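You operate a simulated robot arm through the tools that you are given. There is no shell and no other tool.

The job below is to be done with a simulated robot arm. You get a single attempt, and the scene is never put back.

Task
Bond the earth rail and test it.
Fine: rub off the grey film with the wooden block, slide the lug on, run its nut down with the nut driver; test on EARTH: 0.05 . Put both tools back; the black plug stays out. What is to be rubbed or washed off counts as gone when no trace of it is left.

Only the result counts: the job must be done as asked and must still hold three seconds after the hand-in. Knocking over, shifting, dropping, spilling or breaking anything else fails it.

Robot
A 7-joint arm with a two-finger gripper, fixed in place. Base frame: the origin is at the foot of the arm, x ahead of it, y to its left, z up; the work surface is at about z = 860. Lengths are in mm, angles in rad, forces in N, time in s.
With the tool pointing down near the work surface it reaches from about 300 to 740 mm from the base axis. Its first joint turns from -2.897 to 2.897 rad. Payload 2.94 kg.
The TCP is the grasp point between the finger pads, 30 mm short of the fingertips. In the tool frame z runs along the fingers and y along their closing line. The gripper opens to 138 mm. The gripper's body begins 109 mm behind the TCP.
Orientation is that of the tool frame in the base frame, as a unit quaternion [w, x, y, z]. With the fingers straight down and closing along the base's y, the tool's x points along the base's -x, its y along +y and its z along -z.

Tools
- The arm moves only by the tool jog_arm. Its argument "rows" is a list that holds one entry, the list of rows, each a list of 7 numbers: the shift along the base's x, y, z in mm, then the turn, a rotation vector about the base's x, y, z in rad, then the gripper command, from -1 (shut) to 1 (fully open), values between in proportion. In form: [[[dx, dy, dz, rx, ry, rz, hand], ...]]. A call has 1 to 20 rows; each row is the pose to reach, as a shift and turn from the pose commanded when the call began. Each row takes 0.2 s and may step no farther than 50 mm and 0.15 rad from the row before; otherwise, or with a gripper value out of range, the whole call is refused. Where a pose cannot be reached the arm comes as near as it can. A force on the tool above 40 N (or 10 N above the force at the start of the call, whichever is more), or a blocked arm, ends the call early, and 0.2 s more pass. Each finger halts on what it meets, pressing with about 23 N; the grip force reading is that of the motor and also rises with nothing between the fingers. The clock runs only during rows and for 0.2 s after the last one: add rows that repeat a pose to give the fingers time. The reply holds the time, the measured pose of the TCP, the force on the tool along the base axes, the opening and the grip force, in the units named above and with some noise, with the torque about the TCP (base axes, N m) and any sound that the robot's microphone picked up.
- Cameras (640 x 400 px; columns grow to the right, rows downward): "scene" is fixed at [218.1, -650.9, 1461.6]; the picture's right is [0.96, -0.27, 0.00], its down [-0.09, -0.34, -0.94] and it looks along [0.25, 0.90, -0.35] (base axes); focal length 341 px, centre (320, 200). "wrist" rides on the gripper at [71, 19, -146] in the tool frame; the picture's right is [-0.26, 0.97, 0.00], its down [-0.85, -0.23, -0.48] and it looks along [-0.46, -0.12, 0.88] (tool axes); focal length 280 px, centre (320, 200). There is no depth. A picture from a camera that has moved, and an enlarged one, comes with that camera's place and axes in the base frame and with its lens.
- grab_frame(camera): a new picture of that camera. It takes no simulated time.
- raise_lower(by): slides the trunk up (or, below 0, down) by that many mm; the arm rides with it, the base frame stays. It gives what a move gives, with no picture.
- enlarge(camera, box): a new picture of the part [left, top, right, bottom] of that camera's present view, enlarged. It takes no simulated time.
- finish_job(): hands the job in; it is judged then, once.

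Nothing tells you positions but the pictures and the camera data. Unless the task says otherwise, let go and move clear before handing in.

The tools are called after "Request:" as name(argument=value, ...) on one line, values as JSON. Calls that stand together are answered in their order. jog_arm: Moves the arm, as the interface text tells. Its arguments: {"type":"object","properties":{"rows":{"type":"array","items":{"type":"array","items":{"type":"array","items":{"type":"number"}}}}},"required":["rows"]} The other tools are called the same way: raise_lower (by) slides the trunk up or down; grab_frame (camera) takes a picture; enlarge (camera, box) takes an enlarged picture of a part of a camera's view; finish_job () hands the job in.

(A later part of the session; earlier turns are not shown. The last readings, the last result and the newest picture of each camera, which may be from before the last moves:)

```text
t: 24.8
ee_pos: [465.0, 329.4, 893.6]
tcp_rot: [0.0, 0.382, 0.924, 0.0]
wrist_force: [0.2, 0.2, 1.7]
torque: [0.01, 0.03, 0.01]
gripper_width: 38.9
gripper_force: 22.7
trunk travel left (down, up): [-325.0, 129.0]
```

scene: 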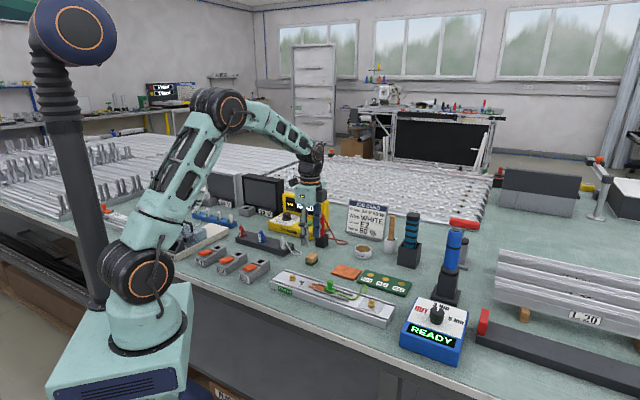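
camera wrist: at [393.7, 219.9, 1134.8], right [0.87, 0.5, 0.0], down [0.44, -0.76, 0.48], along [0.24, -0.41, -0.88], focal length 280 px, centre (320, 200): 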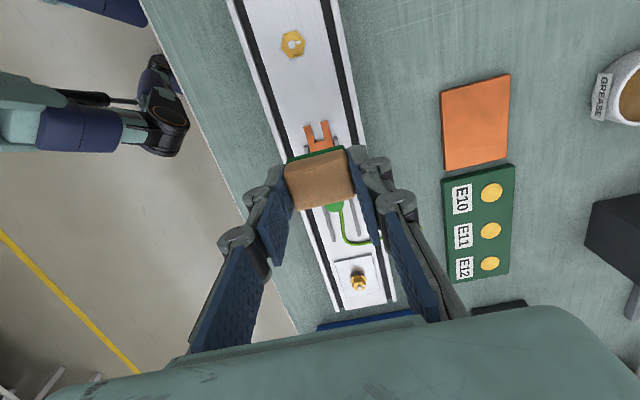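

Touching down now (1.7 N). I'll open and rise.

Request:
jog_arm(rows=[[[0, 0, 0, 0, 0, 0, -0.2], [0, 0, 0, 0, 0, 0, -0.1], [0, 0, 0, 0, 0, 0, -0.1], [0, 0, 40, 0, 0, 0, -0.1], [0, 0, 85, 0, 0, 0, -0.1]]])

Request:
grab_frame(camera="wrist")

Request:
enlarge(camera="scene", box=[285, 235, 345, 275])

```text
t: 26.0
ee_pos: [464.6, 329.3, 978.1]
tcp_rot: [-0.001, 0.382, 0.924, 0.001]
wrist_force: [-1.2, 0.3, -0.6]
torque: [-0.01, 0.0, 0.03]
gripper_width: 62.2
gripper_force: 0.0
trunk travel left (down, up): [-325.0, 129.0]
```

```text
taken
camera wrist: at [428.1, 392.7, 1125.2], right [0.87, 0.5, 0.0], down [0.44, -0.76, 0.48], along [0.24, -0.41, -0.88], focal length 280 px, centre (320, 200)
```

wrist: 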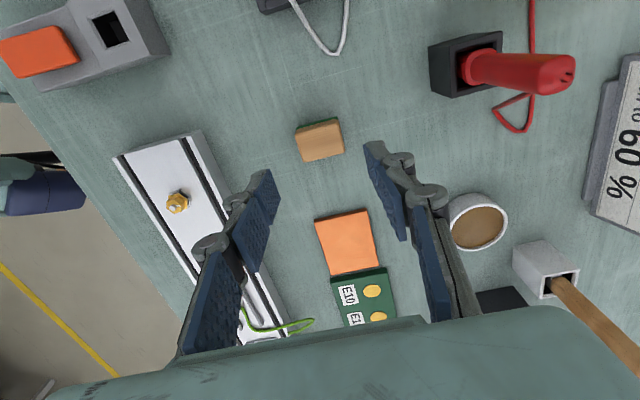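

```text
10.00 times, centred on (315, 255) of scene
camera zoom: at [218.1, -650.9, 1461.6], right [0.96, -0.27, 0.0], down [-0.09, -0.34, -0.94], along [0.25, 0.9, -0.35], focal length 3414 px, centre (370, -350)
```

zoom: 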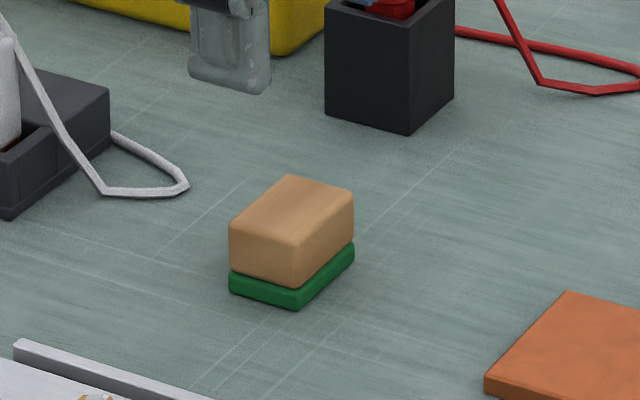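

Block is back in place. Next I'll go above the green lug handle at about (464, 123) and check the alignment.

Request:
jog_arm(rows=[[[0, -48, 10, 0, 0, 0, -0.1], [0, -96, 10, 0, 0, 0, -0.1], [0, -144, 10, 0, 0, 0, -0.1], [0, -190, 10, 0, 0, 0, -0.2], [0, -207, 0, 0, 0, 0, -0.3]]])

Request:
grab_frame(camera="wrist")

Request:
enlarge(camera="scene", box=[290, 240, 390, 310])

```text
t: 27.2
ee_pos: [465.5, 122.5, 979.6]
tcp_rot: [0.0, 0.382, 0.924, 0.0]
wrist_force: [0.7, 0.0, 0.2]
torque: [0.02, 0.01, -0.01]
gripper_width: 48.2
gripper_force: 0.2
trunk travel left (down, up): [-325.0, 129.0]
```

```text
taken
camera wrist: at [428.5, 185.1, 1124.6], right [0.87, 0.5, 0.0], down [0.44, -0.76, 0.48], along [0.24, -0.41, -0.88], focal length 280 px, centre (320, 200)
```

wrist: 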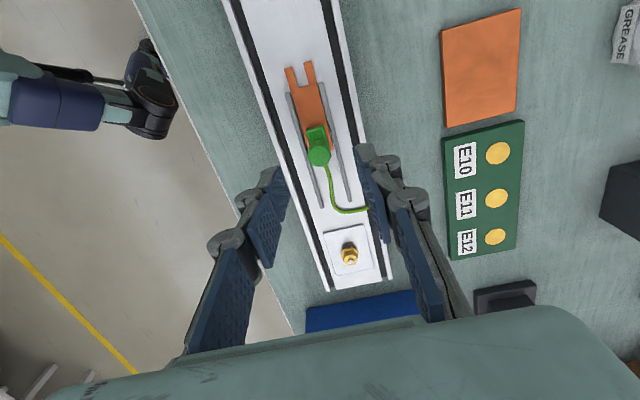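

```text
5.71 times, centred on (340, 275) of scene
camera zoom: at [218.1, -650.9, 1461.6], right [0.96, -0.27, 0.0], down [-0.09, -0.34, -0.94], along [0.25, 0.9, -0.35], focal length 1951 px, centre (206, -229)
```

zoom: 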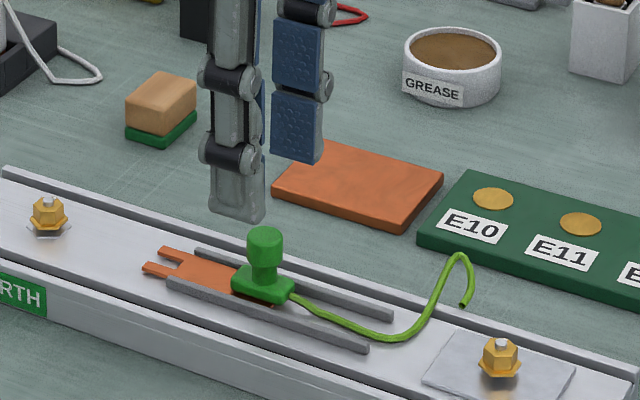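

The handle is at about (463, 124) under the hand. I'll lower so the fingertips stay above the guides and grip the head.

Request:
jog_arm(rows=[[[-1.5, 0.5, -30, 0, 0, 0, -0.3], [-1.5, 0.5, -49, 0, 0, 0, -0.3], [-1.5, 0.5, -49, 0, 0, 0, -0.3], [-1.5, 0.5, -49, 0, 0, 0, -1], [-1.5, 0.5, -49, 0, 0, 0, -1], [-1.5, 0.5, -49, 0, 0, 0, -1], [-1.5, 0.5, -49, 0, 0, 0, -1]]])

Request:
enlarge(camera="scene", box=[290, 240, 390, 310])

Request:
grab_frame(camera="wrist")

```text
t: 28.8
ee_pos: [464.6, 123.2, 929.3]
tcp_rot: [0.0, 0.382, 0.924, 0.0]
wrist_force: [0.1, -1.1, -2.5]
torque: [-0.07, -0.05, 0.0]
gripper_width: 17.3
gripper_force: 42.9
trunk travel left (down, up): [-325.0, 129.0]
```

```text
5.71 times, centred on (340, 275) of scene
camera zoom: at [218.1, -650.9, 1461.6], right [0.96, -0.27, 0.0], down [-0.09, -0.34, -0.94], along [0.25, 0.9, -0.35], focal length 1951 px, centre (206, -229)
```

zoom: 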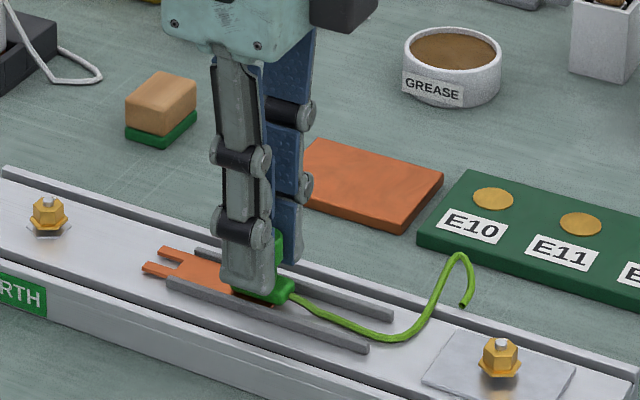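

```text
taken
camera wrist: at [426.9, 186.4, 1074.7], right [0.87, 0.5, 0.0], down [0.44, -0.76, 0.48], along [0.24, -0.41, -0.88], focal length 280 px, centre (320, 200)
```

wrist: 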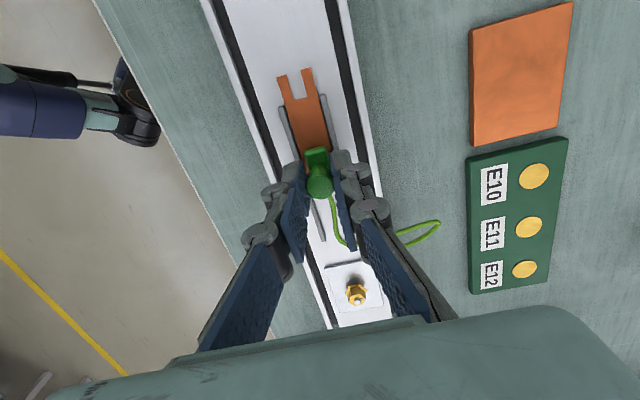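

The handle is gripped (17 mm). Now I'll slide the lug along the rail towards the stud in small steps.

Request:
jog_arm(rows=[[[-7, 7, 0, 0, 0, 0, -1], [-14, 14, 0, 0, 0, 0, -1], [-21, 21, 0, 0, 0, 0, -1], [-28, 28, 0, 0, 0, 0, -1], [-35, 35, 0, 0, 0, 0, -1]]])

Request:
grab_frame(camera="wrist")

```text
t: 30.0
ee_pos: [428.3, 159.1, 928.6]
tcp_rot: [-0.001, 0.382, 0.924, 0.0]
wrist_force: [-0.5, 2.2, -8.0]
torque: [-0.24, -0.17, 0.06]
gripper_width: 17.3
gripper_force: 42.8
trunk travel left (down, up): [-325.0, 129.0]
```

```text
taken
camera wrist: at [391.2, 222.0, 1074.7], right [0.87, 0.5, 0.0], down [0.44, -0.76, 0.48], along [0.24, -0.41, -0.88], focal length 280 px, centre (320, 200)
```

wrist: 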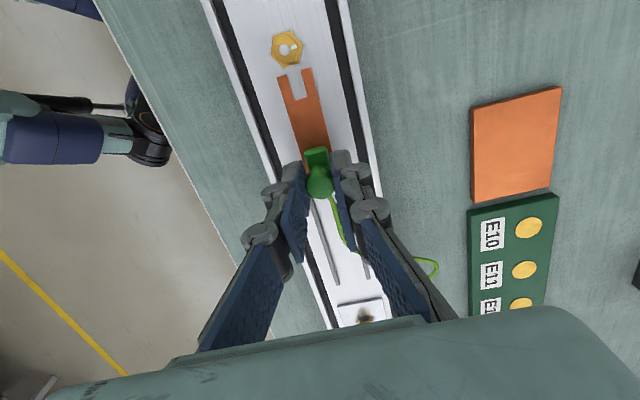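

The fork is lined up with the stud. I'll continue the slide until the slot seats against the stud, watching force.

Request:
jog_arm(rows=[[[-5, 5, -1, 0, 0, 0, -1], [-10, 10, -1, 0, 0, 0, -1], [-14, 14, -1, 0, 0, 0, -1], [-16, 16, -1, 0, 0, 0, -1]]])

Request:
grab_frame(camera="wrist")

Request:
enlarge(camera="scene", box=[275, 245, 355, 305])

```text
t: 31.0
ee_pos: [413.3, 173.0, 929.7]
tcp_rot: [0.0, 0.383, 0.924, 0.001]
wrist_force: [2.8, -2.7, 0.0]
torque: [0.45, 0.49, 0.04]
gripper_width: 17.3
gripper_force: 43.7
trunk travel left (down, up): [-325.0, 129.0]
```

```text
taken
camera wrist: at [376.4, 236.6, 1074.7], right [0.87, 0.5, 0.0], down [0.44, -0.76, 0.48], along [0.24, -0.41, -0.88], focal length 280 px, centre (320, 200)
```

wrist: 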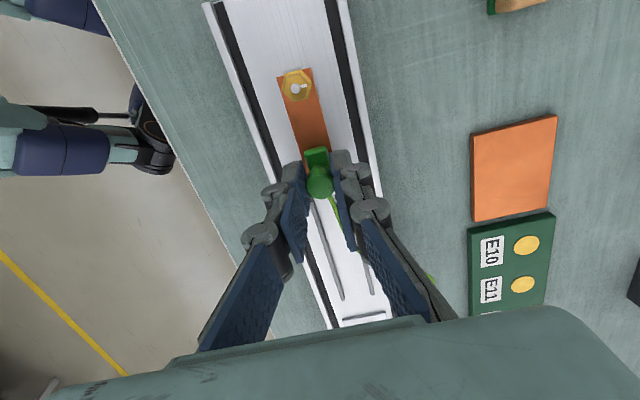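

```text
6.67 times, centred on (315, 275) of scene
camera zoom: at [218.1, -650.9, 1461.6], right [0.96, -0.27, 0.0], down [-0.09, -0.34, -0.94], along [0.25, 0.9, -0.35], focal length 2276 px, centre (353, -300)
```

zoom: 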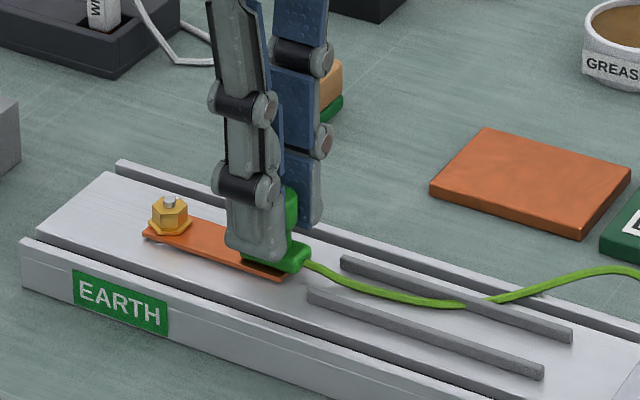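

The fork is around the stud and resistance starts. A tiny further push to confirm it's fully seated.

Request:
jog_arm(rows=[[[-1, 1, 0, 0, 0, 0, -1], [-2, 2, 0, 0, 0, 0, -1]]])

Request:
enlarge(camera="wrist", box=[250, 45, 370, 165])

```text
t: 31.6
ee_pos: [413.9, 171.9, 929.9]
tcp_rot: [0.002, 0.382, 0.924, 0.001]
wrist_force: [13.7, -14.7, 2.2]
torque: [-0.2, -0.08, -0.08]
gripper_width: 17.4
gripper_force: 43.0
trunk travel left (down, up): [-325.0, 129.0]
```

```text
3.33 times, centred on (310, 105) of wrist
camera zoom: at [376.1, 236.7, 1074.6], right [0.87, 0.5, 0.0], down [0.44, -0.76, 0.48], along [0.24, -0.41, -0.88], focal length 935 px, centre (353, 517)
```

zoom: 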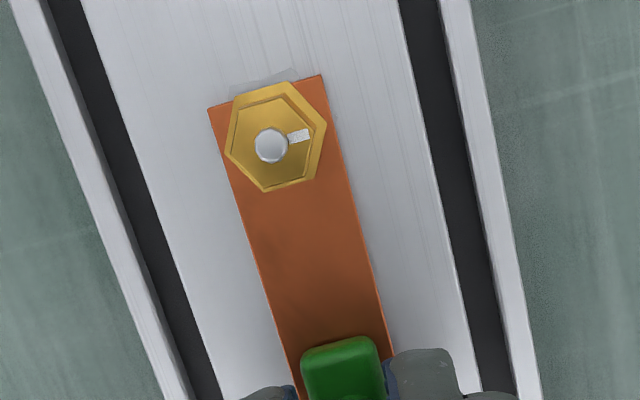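

Seated firmly. I'll relax the push, release the handle and rise.

Request:
jog_arm(rows=[[[1.5, -1.5, 0, 0, 0, 0, -1], [1.5, -1.5, 0, 0, 0, 0, -0.3], [1.5, -1.5, 0, 0, 0, 0, -0.3], [1.5, -1.5, 0, 0, 0, 0, -0.3], [1.5, -1.5, 40, 0, 0, 0, -0.3], [1.5, -1.5, 85, 0, 0, 0, -0.3]]])

Request:
enlarge(camera="scene", box=[275, 245, 355, 305])

Request:
grab_frame(camera="wrist")

```text
t: 33.0
ee_pos: [411.3, 174.1, 1013.4]
tcp_rot: [0.0, 0.383, 0.924, 0.0]
wrist_force: [0.7, -0.1, 0.0]
torque: [-0.04, -0.02, -0.01]
gripper_width: 48.3
gripper_force: 0.0
trunk travel left (down, up): [-325.0, 129.0]
```

```text
6.67 times, centred on (315, 275) of scene
camera zoom: at [218.1, -650.9, 1461.6], right [0.96, -0.27, 0.0], down [-0.09, -0.34, -0.94], along [0.25, 0.9, -0.35], focal length 2276 px, centre (353, -300)
```

zoom: 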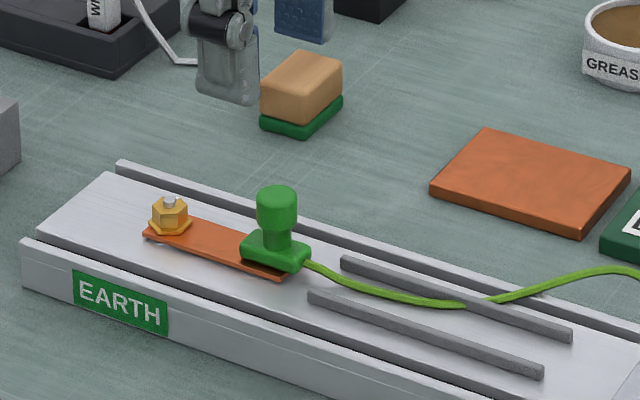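

```text
taken
camera wrist: at [374.9, 237.4, 1159.0], right [0.87, 0.5, 0.0], down [0.44, -0.76, 0.48], along [0.24, -0.41, -0.88], focal length 280 px, centre (320, 200)
```

wrist: 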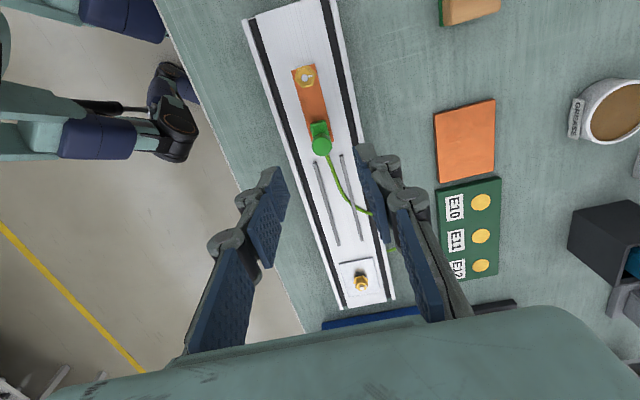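

The lug is seated on the stud. Now for the nut driver: the blue one stands at about (786, 47), top near z = 1072, which needs a tilted hand. I'll turn the hand back and move towards it at height.

Request:
jog_arm(rows=[[[20, -18, 40, 0, 0, 0.11, 0.2], [45, -36, 75, 0, 0, 0.22, 0.2], [70, -54, 105, 0, 0, 0.33, 0.2], [95, -72, 130, 0, 0, 0.44, 0.2], [120, -90, 150, 0, 0, 0.55, 0.2], [145, -108, 170, 0, 0, 0.66, 0.2], [170, -127, 187, 0, 0, 0.785, 0.2]]])

Request:
raise_lower(by=60)

Request:
grab_frame(camera="wrist")

Request:
grab_frame(camera="scene")

```text
t: 34.6
ee_pos: [582.6, 48.0, 1201.1]
tcp_rot: [-0.001, -0.002, 1.0, 0.0]
wrist_force: [0.2, 0.2, 0.0]
torque: [-0.02, -0.01, -0.01]
gripper_width: 82.6
gripper_force: 0.1
trunk travel left (down, up): [-325.0, 129.0]
```

```text
t: 35.6
ee_pos: [582.0, 48.4, 1261.2]
tcp_rot: [0.0, 0.0, 1.0, 0.0]
wrist_force: [0.6, 0.4, 0.1]
torque: [-0.01, 0.05, 0.02]
gripper_width: 83.0
gripper_force: 0.0
trunk travel left (down, up): [-385.0, 69.0]
```

```text
taken
camera wrist: at [511.1, 66.5, 1406.5], right [0.26, 0.97, 0.0], down [0.85, -0.23, 0.48], along [0.46, -0.12, -0.88], focal length 280 px, centre (320, 200)
```

wrist: 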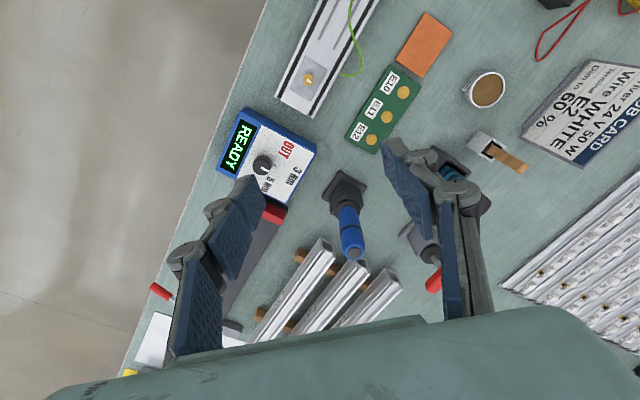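

```text
taken
```

scene: 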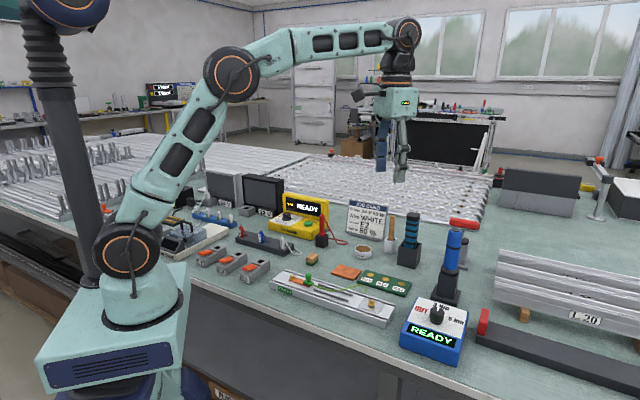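

The blue driver stands just ahead of the hand. I'll tilt the hand outward (0.4 rad) and move above the driver, keeping clear of its top.

Request:
jog_arm(rows=[[[20, 0, -15, 0, -0.13, 0, 0.2], [50, 0, -35, 0, -0.26, 0, 0.2], [90, 0, -55, 0, -0.4, 0, 0.2], [130, 0, -75, 0, -0.4, 0, 0.2], [165, 0, -90, 0, -0.4, 0, 0.2], [190, 0, -105, 0, -0.4, 0, 0.2], [190, 0, -105, 0, -0.4, 0, 0.2]]])

Request:
grab_frame(camera="wrist")

Request:
enlarge(camera="scene", box=[380, 130, 520, 310])

```text
t: 37.2
ee_pos: [771.8, 48.4, 1156.6]
tcp_rot: [0.198, 0.0, 0.98, -0.001]
wrist_force: [-0.1, 0.1, -0.1]
torque: [-0.01, -0.02, 0.02]
gripper_width: 82.9
gripper_force: 0.0
trunk travel left (down, up): [-385.0, 69.0]
```

```text
taken
camera wrist: at [649.4, 66.3, 1263.1], right [0.24, 0.97, 0.1], down [0.6, -0.23, 0.77], along [0.77, -0.12, -0.63], focal length 280 px, centre (320, 200)
```

wrist: 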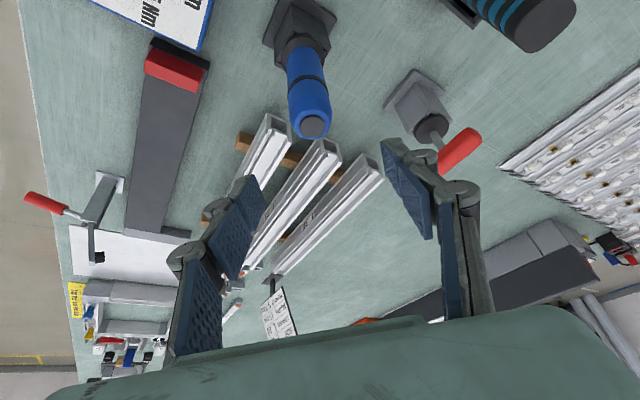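

```text
2.22 times, centred on (450, 220) of scene
camera zoom: at [218.1, -650.9, 1461.6], right [0.96, -0.27, 0.0], down [-0.09, -0.34, -0.94], along [0.25, 0.9, -0.35], focal length 759 px, centre (31, 156)
```

zoom: 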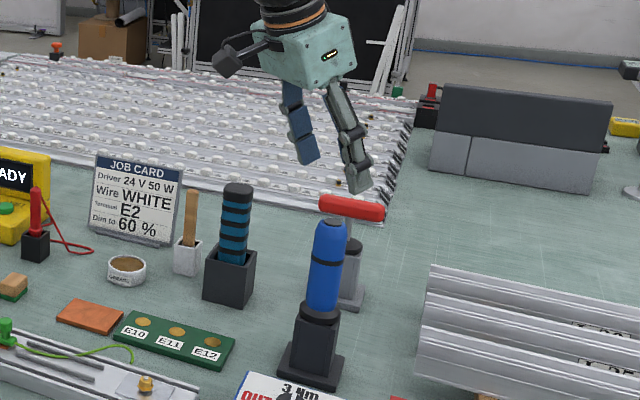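

The hand is above the driver, whose axis is at about (786, 47). I'll lower over it to about z = 1032, fingers either side.

Request:
jog_arm(rows=[[[14, 0, -25, 0, 0, 0, 0.2], [14, 0, -60, 0, 0, 0, 0.2], [14, 0, -95, 0, 0, 0, 0.2], [14, 0, -124, 0, 0, 0, 0.2], [14, 0, -124, 0, 0, 0, 0.2]]])

Request:
grab_frame(camera="wrist")

Request:
enlarge(camera="scene", box=[400, 180, 500, 310])

```text
t: 38.4
ee_pos: [786.2, 47.7, 1032.5]
tcp_rot: [0.199, 0.0, 0.98, 0.0]
wrist_force: [0.6, 0.8, -0.3]
torque: [0.02, -0.01, 0.01]
gripper_width: 82.8
gripper_force: 0.0
trunk travel left (down, up): [-385.0, 69.0]
```

```text
taken
camera wrist: at [663.7, 66.6, 1138.6], right [0.24, 0.97, 0.1], down [0.6, -0.23, 0.77], along [0.77, -0.12, -0.63], focal length 280 px, centre (320, 200)
```

wrist: 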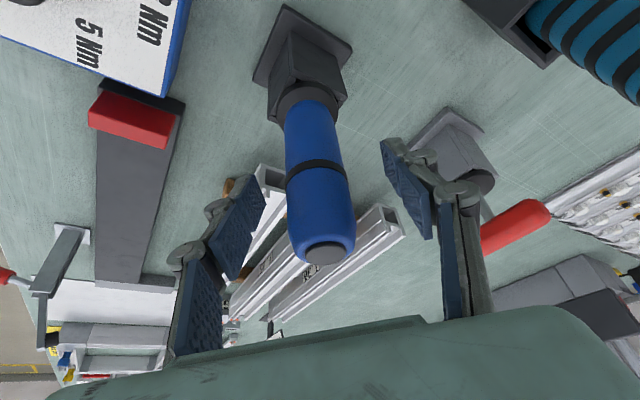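

```text
3.08 times, centred on (450, 245) of scene
camera zoom: at [218.1, -650.9, 1461.6], right [0.96, -0.27, 0.0], down [-0.09, -0.34, -0.94], along [0.25, 0.9, -0.35], focal length 1051 px, centre (-80, 62)
```

zoom: 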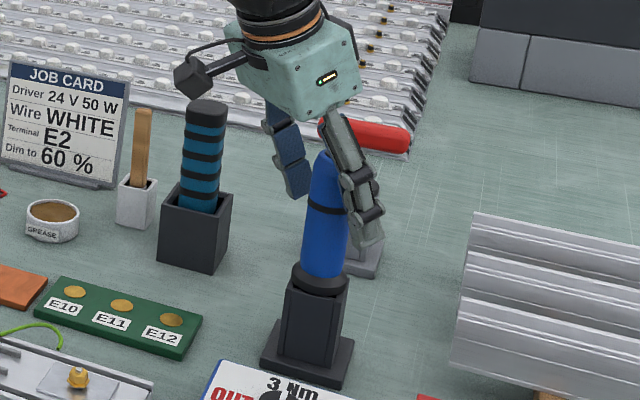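

The driver sits between the pads. Closing on it now.

Request:
jog_arm(rows=[[[0, 0, 0, 0, 0, 0, -0.2], [0, 0, 0, 0, 0, 0, -1], [0, 0, 0, 0, 0, 0, -1], [0, 0, 0, 0, 0, 0, -1], [0, 0, 0, 0, 0, 0, -1]]])

Request:
grab_frame(camera="wrist")

Request:
enlarge(camera="scene", box=[400, 180, 500, 310])

```text
t: 39.6
ee_pos: [786.3, 47.5, 1033.7]
tcp_rot: [0.199, 0.001, 0.98, 0.001]
wrist_force: [0.2, -1.8, 0.5]
torque: [0.03, -0.13, 0.0]
gripper_width: 35.8
gripper_force: 23.1
trunk travel left (down, up): [-385.0, 69.0]
```

```text
taken
camera wrist: at [663.8, 66.5, 1138.8], right [0.24, 0.97, 0.1], down [0.6, -0.23, 0.77], along [0.77, -0.12, -0.63], focal length 280 px, centre (320, 200)
```

wrist: 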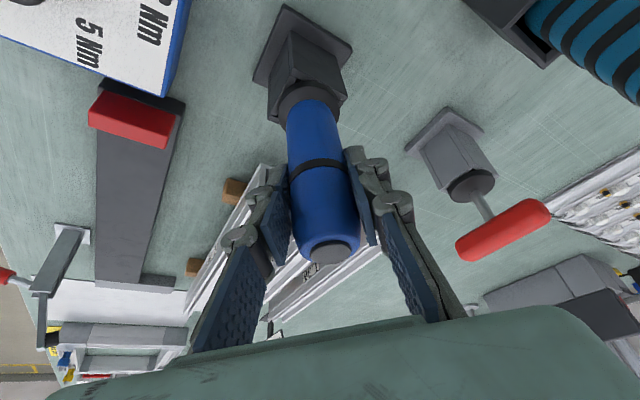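

```text
3.08 times, centred on (450, 245) of scene
camera zoom: at [218.1, -650.9, 1461.6], right [0.96, -0.27, 0.0], down [-0.09, -0.34, -0.94], along [0.25, 0.9, -0.35], focal length 1051 px, centre (-80, 62)
```

zoom: 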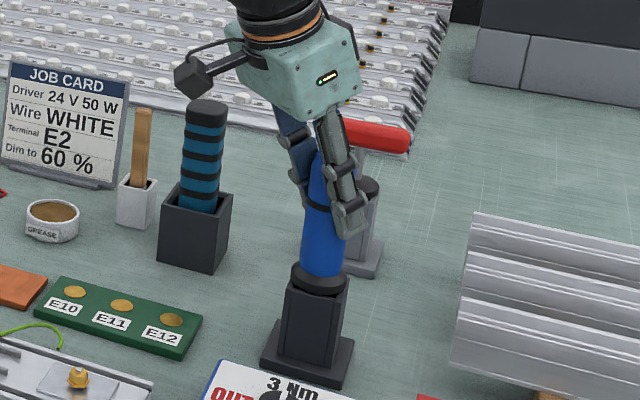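

Gripped at 36 mm. I'll lift straight up and see what comes out of the stand.

Request:
jog_arm(rows=[[[0, 0, 10, 0, 0, 0, -1], [0, 0, 30, 0, 0, 0, -1], [0, 0, 60, 0, 0, 0, -1], [0, 0, 90, 0, 0, 0, -1], [0, 0, 120, 0, 0, 0, -1]]])

Request:
grab_frame(camera="wrist")

Request:
enlarge(camera="scene", box=[400, 140, 500, 310])

```text
t: 40.8
ee_pos: [786.8, 47.5, 1151.1]
tcp_rot: [0.198, -0.001, 0.98, 0.001]
wrist_force: [0.1, -0.9, -4.5]
torque: [0.01, 0.01, -0.03]
gripper_width: 35.7
gripper_force: 22.5
trunk travel left (down, up): [-385.0, 69.0]
```

```text
taken
camera wrist: at [664.1, 66.6, 1258.2], right [0.24, 0.97, 0.1], down [0.6, -0.23, 0.77], along [0.77, -0.12, -0.63], focal length 280 px, centre (320, 200)
```

wrist: 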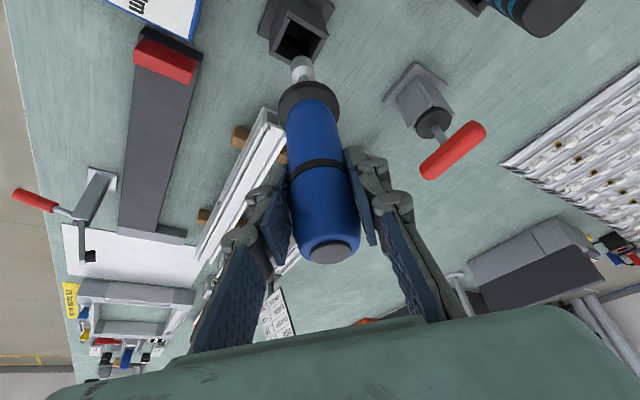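

```text
2.35 times, centred on (450, 225) of scene
camera zoom: at [218.1, -650.9, 1461.6], right [0.96, -0.27, 0.0], down [-0.09, -0.34, -0.94], along [0.25, 0.9, -0.35], focal length 803 px, centre (14, 141)
```

zoom: 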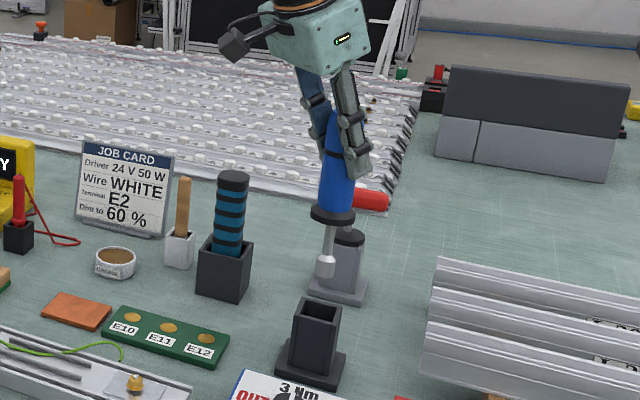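

Request:
enlarge(camera="scene", box=[440, 215, 480, 270])

Request:
enlarge(camera="wrist", box=[250, 0, 390, 110])

Request:
enlarge(camera="scene", box=[395, 285, 475, 370])

```text
7.27 times, centred on (460, 242) of scene
camera zoom: at [218.1, -650.9, 1461.6], right [0.96, -0.27, 0.0], down [-0.09, -0.34, -0.94], along [0.25, 0.9, -0.35], focal length 2483 px, centre (-698, -109)
```

zoom: 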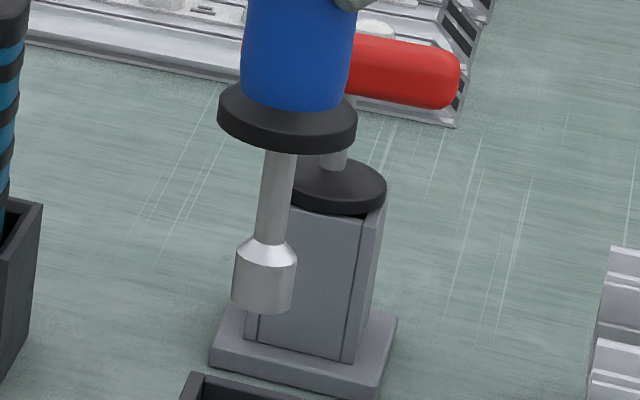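

```text
3.64 times, centred on (320, 55) of wrist
camera zoom: at [664.1, 66.6, 1258.2], right [0.24, 0.97, 0.1], down [0.6, -0.23, 0.77], along [0.77, -0.12, -0.63], focal length 1020 px, centre (320, 727)
```

zoom: 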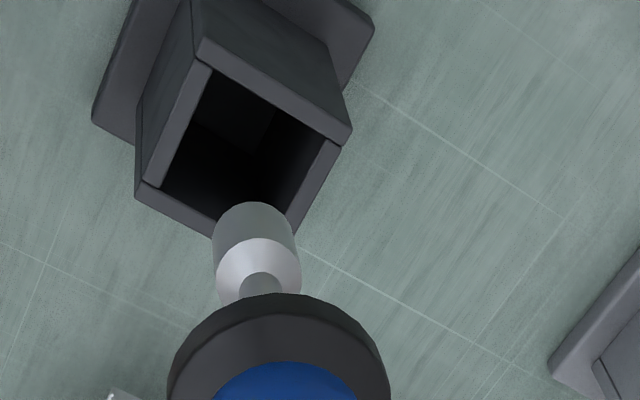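

```text
4.71 times, centred on (435, 328) of scene
camera zoom: at [218.1, -650.9, 1461.6], right [0.96, -0.27, 0.0], down [-0.09, -0.34, -0.94], along [0.25, 0.9, -0.35], focal length 1607 px, centre (-221, -400)
```

zoom: 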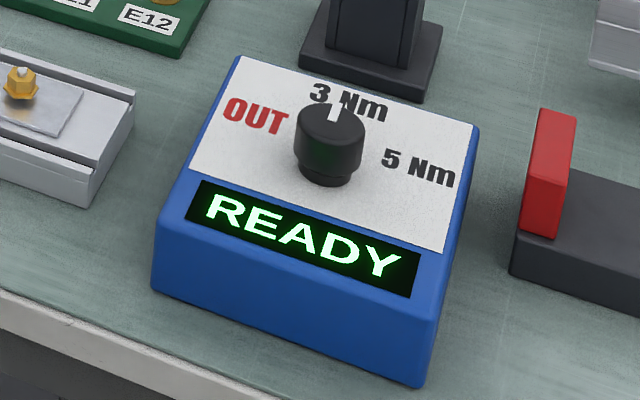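

Confirmed: the blue tool is a nut driver with a hex-type socket, about 166 mm below the TCP, and the box is set to 3 Nm. I'll carry it high over to the stud.

Request:
jog_arm(rows=[[[-35, 14, 0, 0, 0, 0, -1], [-75, 30, 0, 0, 0, 0, -1], [-116, 47, 0, 0, 0, 0, -1], [-157, 63, 0, 0, 0, 0, -1], [-198, 80, 0, 0, 0, 0, -1], [-239, 96, 0, 0, 0, 0, -1], [-280, 113, 0, 0, 0, 0, -1], [-321, 129, 0, 0, 0, 0, -1], [-362, 146, 0, 0, 0, 0, -1], [-395, 160, 0, 0, 0, 0, -1], [-412, 166, 0, 0, 0, 0, -1], [-412, 166, 0, 0, 0, 0, -1]]])

Request:
grab_frame(camera="wrist")

Request:
enlarge(camera="scene", box=[260, 150, 400, 310])

```text
t: 43.4
ee_pos: [373.0, 211.7, 1152.3]
tcp_rot: [0.198, 0.0, 0.98, 0.0]
wrist_force: [1.0, -0.4, -4.7]
torque: [0.06, 0.02, 0.01]
gripper_width: 35.8
gripper_force: 22.9
trunk travel left (down, up): [-385.0, 69.0]
```

```text
taken
camera wrist: at [251.2, 231.5, 1258.2], right [0.24, 0.97, 0.1], down [0.6, -0.23, 0.77], along [0.77, -0.12, -0.63], focal length 280 px, centre (320, 200)
```

wrist: 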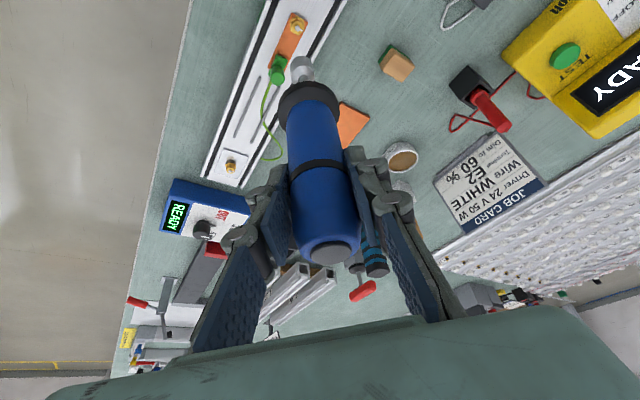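

```text
2.50 times, centred on (330, 230) of scene
camera zoom: at [218.1, -650.9, 1461.6], right [0.96, -0.27, 0.0], down [-0.09, -0.34, -0.94], along [0.25, 0.9, -0.35], focal length 854 px, centre (295, 125)
```

zoom: 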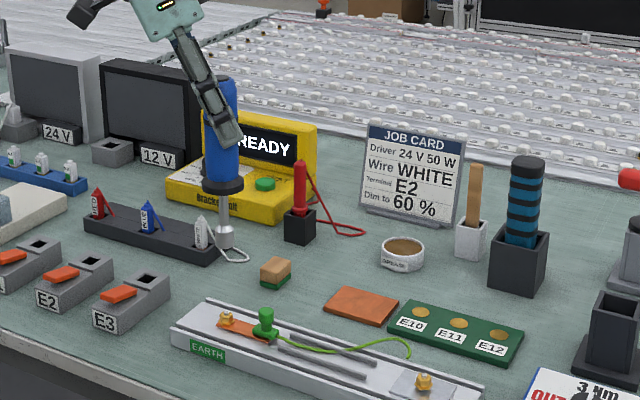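

The driver hangs above the stud. I'll lower until the socket is about 20 mm above the nut and check alignment from both cameras.

Request:
jog_arm(rows=[[[0, 0, -35, 0, 0, 0, -1], [0, 0, -65, 0, 0, 0, -1], [0, 0, -65, 0, 0, 0, -1]]])

Request:
enlarge(camera="wrist", box=[240, 0, 360, 100])

Request:
enlarge(camera="scene", box=[275, 235, 355, 305])

```text
t: 44.2
ee_pos: [374.1, 214.0, 1086.9]
tcp_rot: [0.199, 0.0, 0.98, 0.0]
wrist_force: [0.8, 0.2, -3.0]
torque: [0.0, 0.0, 0.01]
gripper_width: 35.8
gripper_force: 23.2
trunk travel left (down, up): [-385.0, 69.0]
```

```text
4.00 times, centred on (300, 50) of wrist
camera zoom: at [251.1, 232.0, 1193.3], right [0.24, 0.97, 0.1], down [0.6, -0.23, 0.77], along [0.77, -0.12, -0.63], focal length 1122 px, centre (400, 800)
```

zoom: 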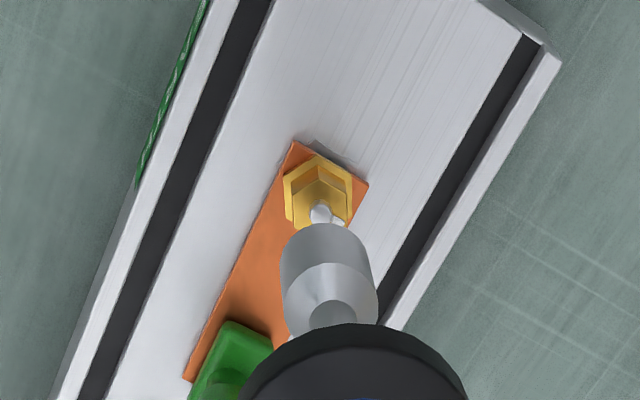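

```text
5.71 times, centred on (315, 270) of scene
camera zoom: at [218.1, -650.9, 1461.6], right [0.96, -0.27, 0.0], down [-0.09, -0.34, -0.94], along [0.25, 0.9, -0.35], focal length 1951 px, centre (349, -200)
```

zoom: 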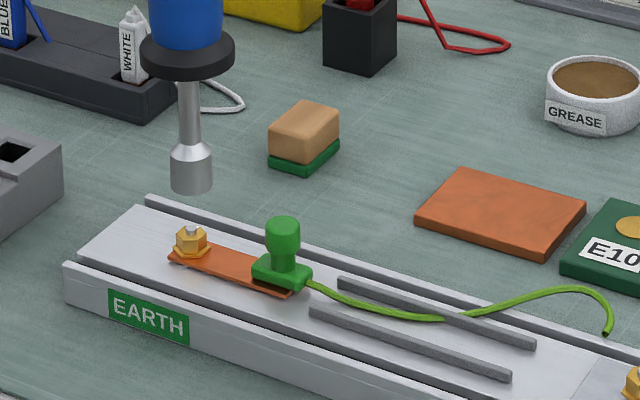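

The socket is about 2–3 mm ahead of the stud in x and ~1 mm low in y. I'll correct and lower closer, then recheck.

Request:
jog_arm(rows=[[[-2.5, 1, -5, 0, 0, 0, -1], [-2.5, 1, -10, 0, 0, 0, -1], [-2.5, 1, -10, 0, 0, 0, -1]]])

Request:
enlarge(camera="wrist", box=[260, 0, 350, 80])

Request:
enlarge(camera="scene", box=[285, 255, 325, 295])

```text
t: 45.0
ee_pos: [372.0, 215.1, 1076.4]
tcp_rot: [0.199, 0.0, 0.98, 0.001]
wrist_force: [0.2, 0.6, -4.6]
torque: [0.01, 0.02, 0.0]
gripper_width: 35.7
gripper_force: 22.6
trunk travel left (down, up): [-385.0, 69.0]
```

```text
5.00 times, centred on (305, 40) of wrist
camera zoom: at [249.0, 233.4, 1183.4], right [0.24, 0.97, 0.1], down [0.6, -0.23, 0.77], along [0.77, -0.12, -0.63], focal length 1402 px, centre (395, 1000)
```

zoom: 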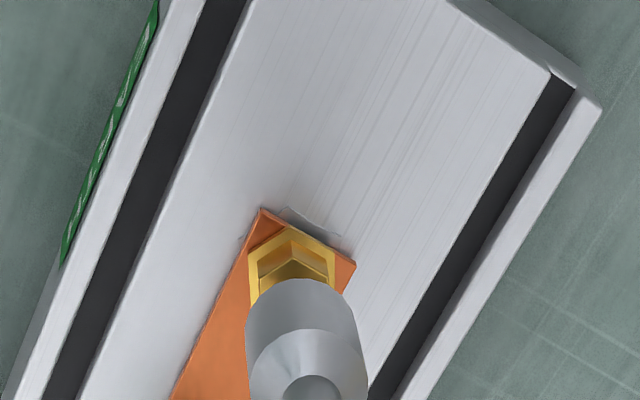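

```text
10.00 times, centred on (305, 275) of scene
camera zoom: at [218.1, -650.9, 1461.6], right [0.96, -0.27, 0.0], down [-0.09, -0.34, -0.94], along [0.25, 0.9, -0.35], focal length 3414 px, centre (470, -550)
```

zoom: 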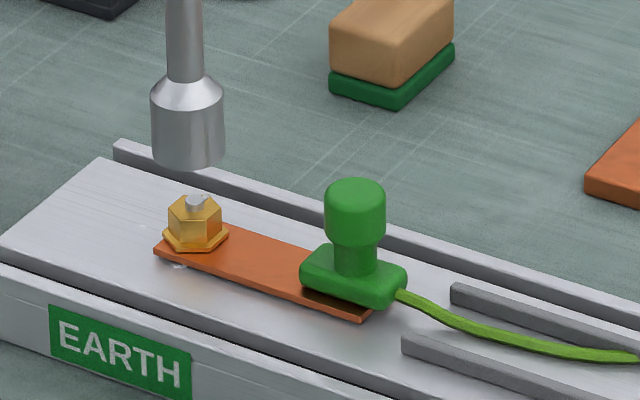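

The views combined suggest the socket is now ~1.7 mm short in x. I'll correct, lower 8 mm more, and recheck close to the nut.

Request:
jog_arm(rows=[[[1.7, -0.5, -4, 0, 0, 0, -1], [1.7, -0.5, -9, 0, 0, 0, -1], [1.7, -0.5, -9, 0, 0, 0, -1]]])

Request:
enlarge(camera="wrist", box=[270, 10, 350, 80])

Request:
enlarge(camera="scene", box=[290, 260, 320, 290])

```text
t: 45.8
ee_pos: [374.2, 215.0, 1067.9]
tcp_rot: [0.199, 0.0, 0.98, 0.0]
wrist_force: [-0.5, -0.2, -4.8]
torque: [0.01, 0.02, -0.02]
gripper_width: 35.8
gripper_force: 23.4
trunk travel left (down, up): [-385.0, 69.0]
```

```text
5.71 times, centred on (310, 45) of wrist
camera zoom: at [250.9, 233.2, 1174.2], right [0.24, 0.97, 0.1], down [0.6, -0.23, 0.77], along [0.77, -0.12, -0.63], focal length 1602 px, centre (377, 1086)
```

zoom: 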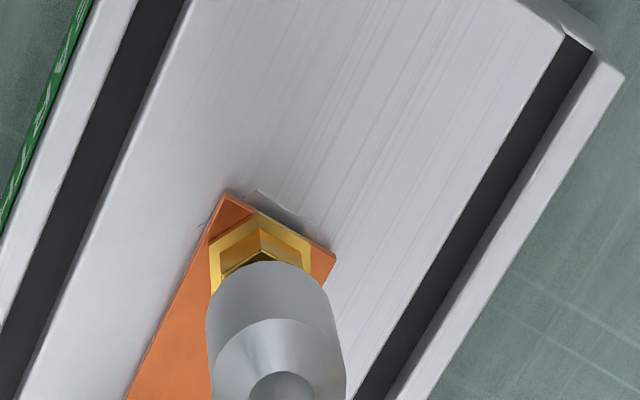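

```text
13.33 times, centred on (305, 275) of scene
camera zoom: at [218.1, -650.9, 1461.6], right [0.96, -0.27, 0.0], down [-0.09, -0.34, -0.94], along [0.25, 0.9, -0.35], focal length 4552 px, centre (520, -800)
```

zoom: 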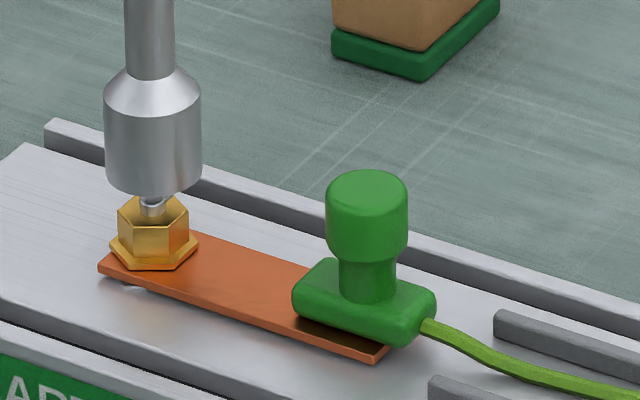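

Socket and nut now line up in both views, with about 7 mm to go. I'll lower slowly onto the nut.

Request:
jog_arm(rows=[[[-0.4, 0, -3, 0, 0, 0, -1], [-0.4, 0, -6, 0, 0, 0, -1], [-0.4, 0, -9, 0, 0, 0, -1]]])

Request:
enlarge(camera="scene", box=[290, 260, 320, 290])

Request:
enlarge(camera="wrist", box=[270, 10, 350, 80])

```text
t: 46.6
ee_pos: [372.2, 214.1, 1058.5]
tcp_rot: [0.199, 0.0, 0.98, 0.0]
wrist_force: [-0.3, -1.8, 6.6]
torque: [-0.21, 0.14, -0.03]
gripper_width: 35.6
gripper_force: 22.5
trunk travel left (down, up): [-385.0, 69.0]
```

```text
13.33 times, centred on (305, 275) of scene
camera zoom: at [218.1, -650.9, 1461.6], right [0.96, -0.27, 0.0], down [-0.09, -0.34, -0.94], along [0.25, 0.9, -0.35], focal length 4552 px, centre (520, -800)
```

zoom: 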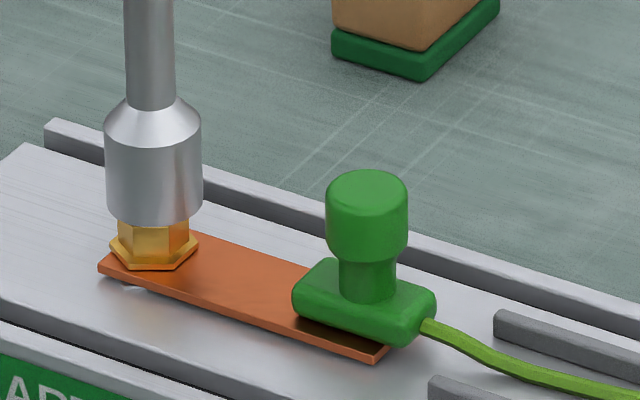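

```text
5.71 times, centred on (310, 45) of wrist
camera zoom: at [250.2, 232.7, 1166.4], right [0.24, 0.97, 0.1], down [0.59, -0.23, 0.77], along [0.77, -0.12, -0.63], focal length 1602 px, centre (377, 1086)
```

zoom: 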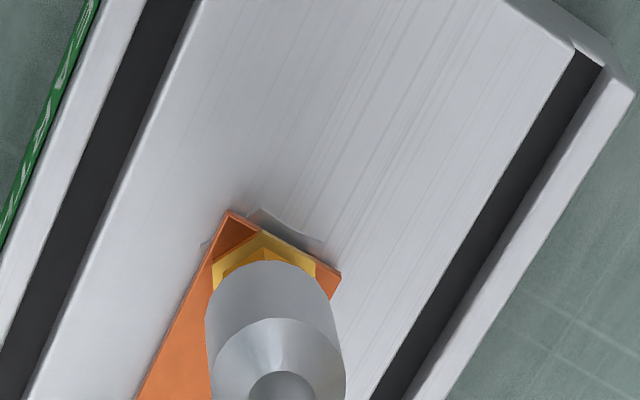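

Request:
enlarge(camera="scene", box=[395, 285, 475, 370])

Request:
enlarge(camera="scene", box=[270, 170, 350, 300])

```text
4.71 times, centred on (435, 328) of scene
camera zoom: at [218.1, -650.9, 1461.6], right [0.96, -0.27, 0.0], down [-0.09, -0.34, -0.94], along [0.25, 0.9, -0.35], focal length 1607 px, centre (-221, -400)
```

zoom: 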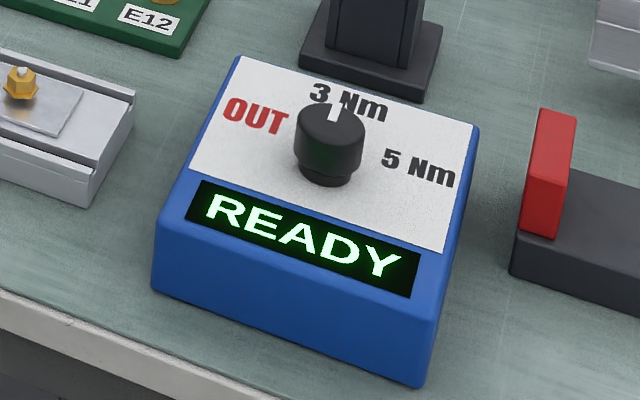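

```text
3.08 times, centred on (310, 235) of scene
camera zoom: at [218.1, -650.9, 1461.6], right [0.96, -0.27, 0.0], down [-0.09, -0.34, -0.94], along [0.25, 0.9, -0.35], focal length 1051 px, centre (351, 92)
```

zoom: 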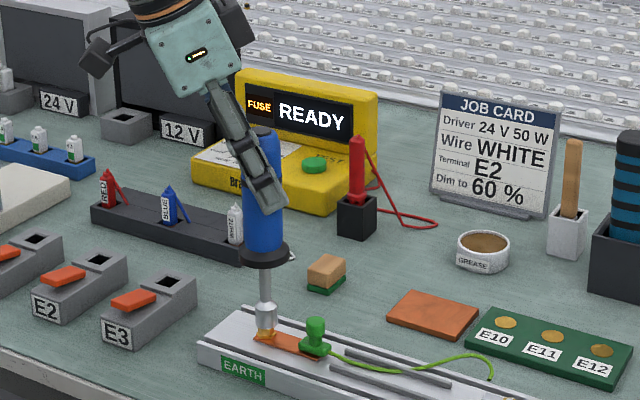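

The socket rests on the nut (≈11 N) and the box still says READY. I'll press a little harder.

Request:
jog_arm(rows=[[[0, 0, -1, 0, 0, 0, -1], [0, 0, -2, 0, 0, 0, -1], [0, 0, -2, 0, 0, 0, -1], [0, 0, -2, 0, 0, 0, -1]]])

Request:
enlarge(camera="scene", box=[290, 260, 320, 290])

Request:
enlarge(camera="scene", box=[395, 285, 475, 370])

```text
t: 47.6
ee_pos: [372.9, 213.5, 1057.5]
tcp_rot: [0.2, 0.0, 0.98, 0.001]
wrist_force: [1.9, -0.7, 14.2]
torque: [0.01, -0.31, -0.08]
gripper_width: 35.2
gripper_force: 23.2
trunk travel left (down, up): [-385.0, 69.0]
```

```text
13.33 times, centred on (305, 275) of scene
camera zoom: at [218.1, -650.9, 1461.6], right [0.96, -0.27, 0.0], down [-0.09, -0.34, -0.94], along [0.25, 0.9, -0.35], focal length 4552 px, centre (520, -800)
```

zoom: 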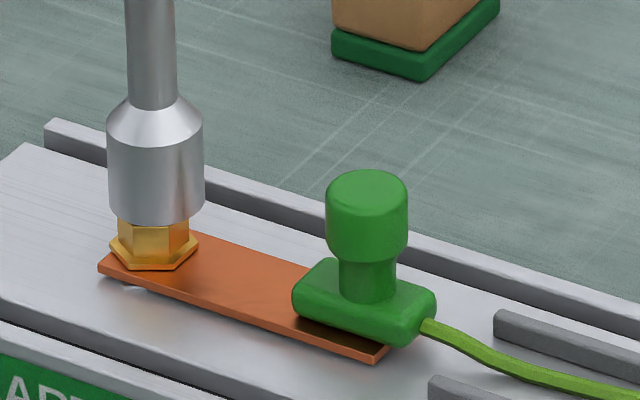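

```text
4.71 times, centred on (435, 328) of scene
camera zoom: at [218.1, -650.9, 1461.6], right [0.96, -0.27, 0.0], down [-0.09, -0.34, -0.94], along [0.25, 0.9, -0.35], focal length 1607 px, centre (-221, -400)
```

zoom: 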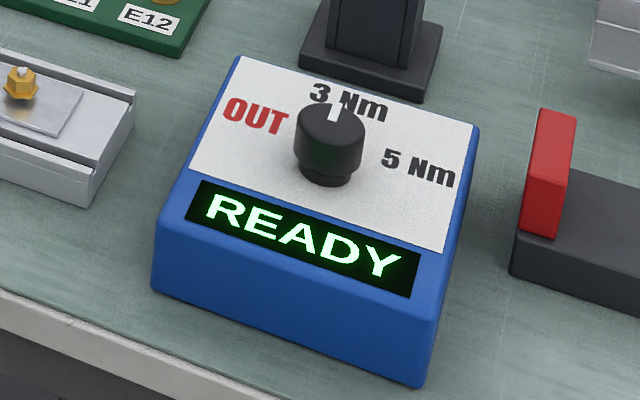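

The socket isn't dropping over the hex; it probably needs angular alignment. Keeping a light press, I'll twist the driver slowly clockwise about its axis.

Request:
jog_arm(rows=[[[-0.5, 0, 0.5, 0, 0, -0.05, -1], [-0.5, 0, 0.5, 0, 0, -0.1, -1], [-0.5, 0, 0.5, 0, 0, -0.15, -1], [-0.5, 0, 0.5, 0, 0, -0.2, -1]]])

Request:
enlarge(camera="scene", box=[290, 260, 320, 290])

```text
t: 48.6
ee_pos: [371.2, 215.4, 1055.8]
tcp_rot: [0.198, 0.098, 0.975, -0.02]
wrist_force: [-2.4, -0.1, 6.8]
torque: [-0.01, 0.35, 0.0]
gripper_width: 34.8
gripper_force: 22.8
trunk travel left (down, up): [-385.0, 69.0]
```

```text
13.33 times, centred on (305, 275) of scene
camera zoom: at [218.1, -650.9, 1461.6], right [0.96, -0.27, 0.0], down [-0.09, -0.34, -0.94], along [0.25, 0.9, -0.35], focal length 4552 px, centre (520, -800)
```

zoom: 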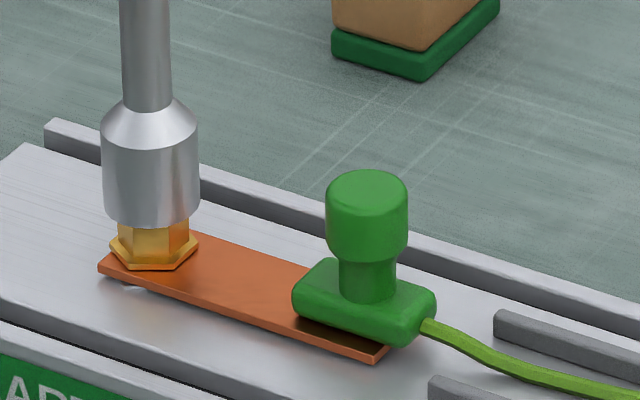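

The socket seems to rest on top, perhaps slightly off-centre. I'll lift 12 mm and take larger zooms to measure the offset precisely.

Request:
jog_arm(rows=[[[0, 0, 5, 0, 0, 0, -1], [0, 0, 14, 0, 0, 0, -1], [0, 0, 14, 0, 0, 0, -1]]])

Request:
enlarge(camera="scene", box=[296, 264, 312, 282])

Request:
enlarge(camera="wrist", box=[250, 10, 330, 80])

Request:
grab_frame(camera="wrist")

```text
t: 49.4
ee_pos: [372.6, 213.4, 1071.1]
tcp_rot: [0.198, 0.098, 0.975, -0.019]
wrist_force: [0.1, 0.0, -5.1]
torque: [0.02, -0.01, -0.02]
gripper_width: 34.8
gripper_force: 22.8
trunk travel left (down, up): [-385.0, 69.0]
```

```text
16.00 times, centred on (304, 273) of scene
camera zoom: at [218.1, -650.9, 1461.6], right [0.96, -0.27, 0.0], down [-0.09, -0.34, -0.94], along [0.25, 0.9, -0.35], focal length 5463 px, centre (576, -968)
```

zoom: 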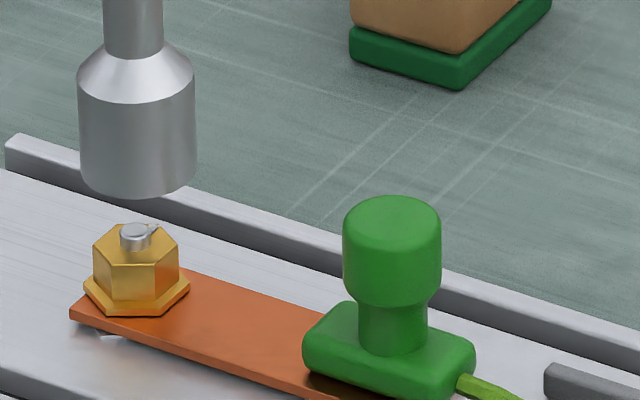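

```text
5.71 times, centred on (290, 45) of wrist
camera zoom: at [256.7, 256.6, 1177.8], right [0.43, 0.9, 0.1], down [0.54, -0.34, 0.77], along [0.73, -0.27, -0.63], focal length 1602 px, centre (491, 1086)
```

zoom: 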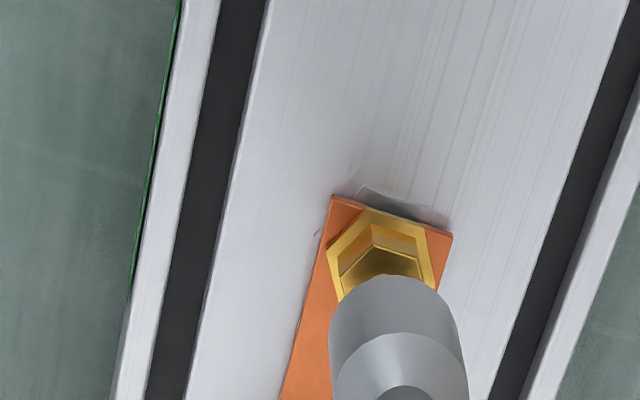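

```text
taken
camera wrist: at [256.7, 256.6, 1177.8], right [0.43, 0.9, 0.1], down [0.54, -0.34, 0.77], along [0.73, -0.27, -0.63], focal length 280 px, centre (320, 200)
```

wrist: 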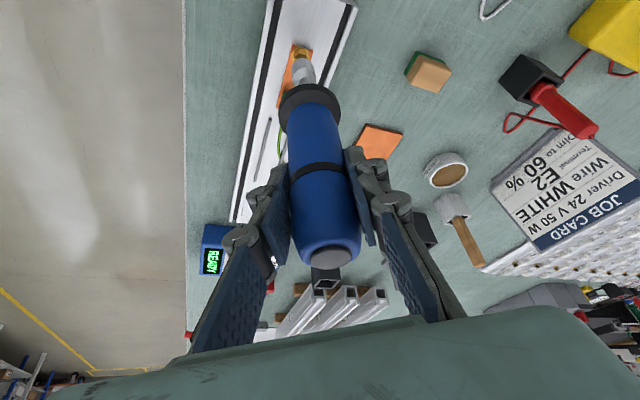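

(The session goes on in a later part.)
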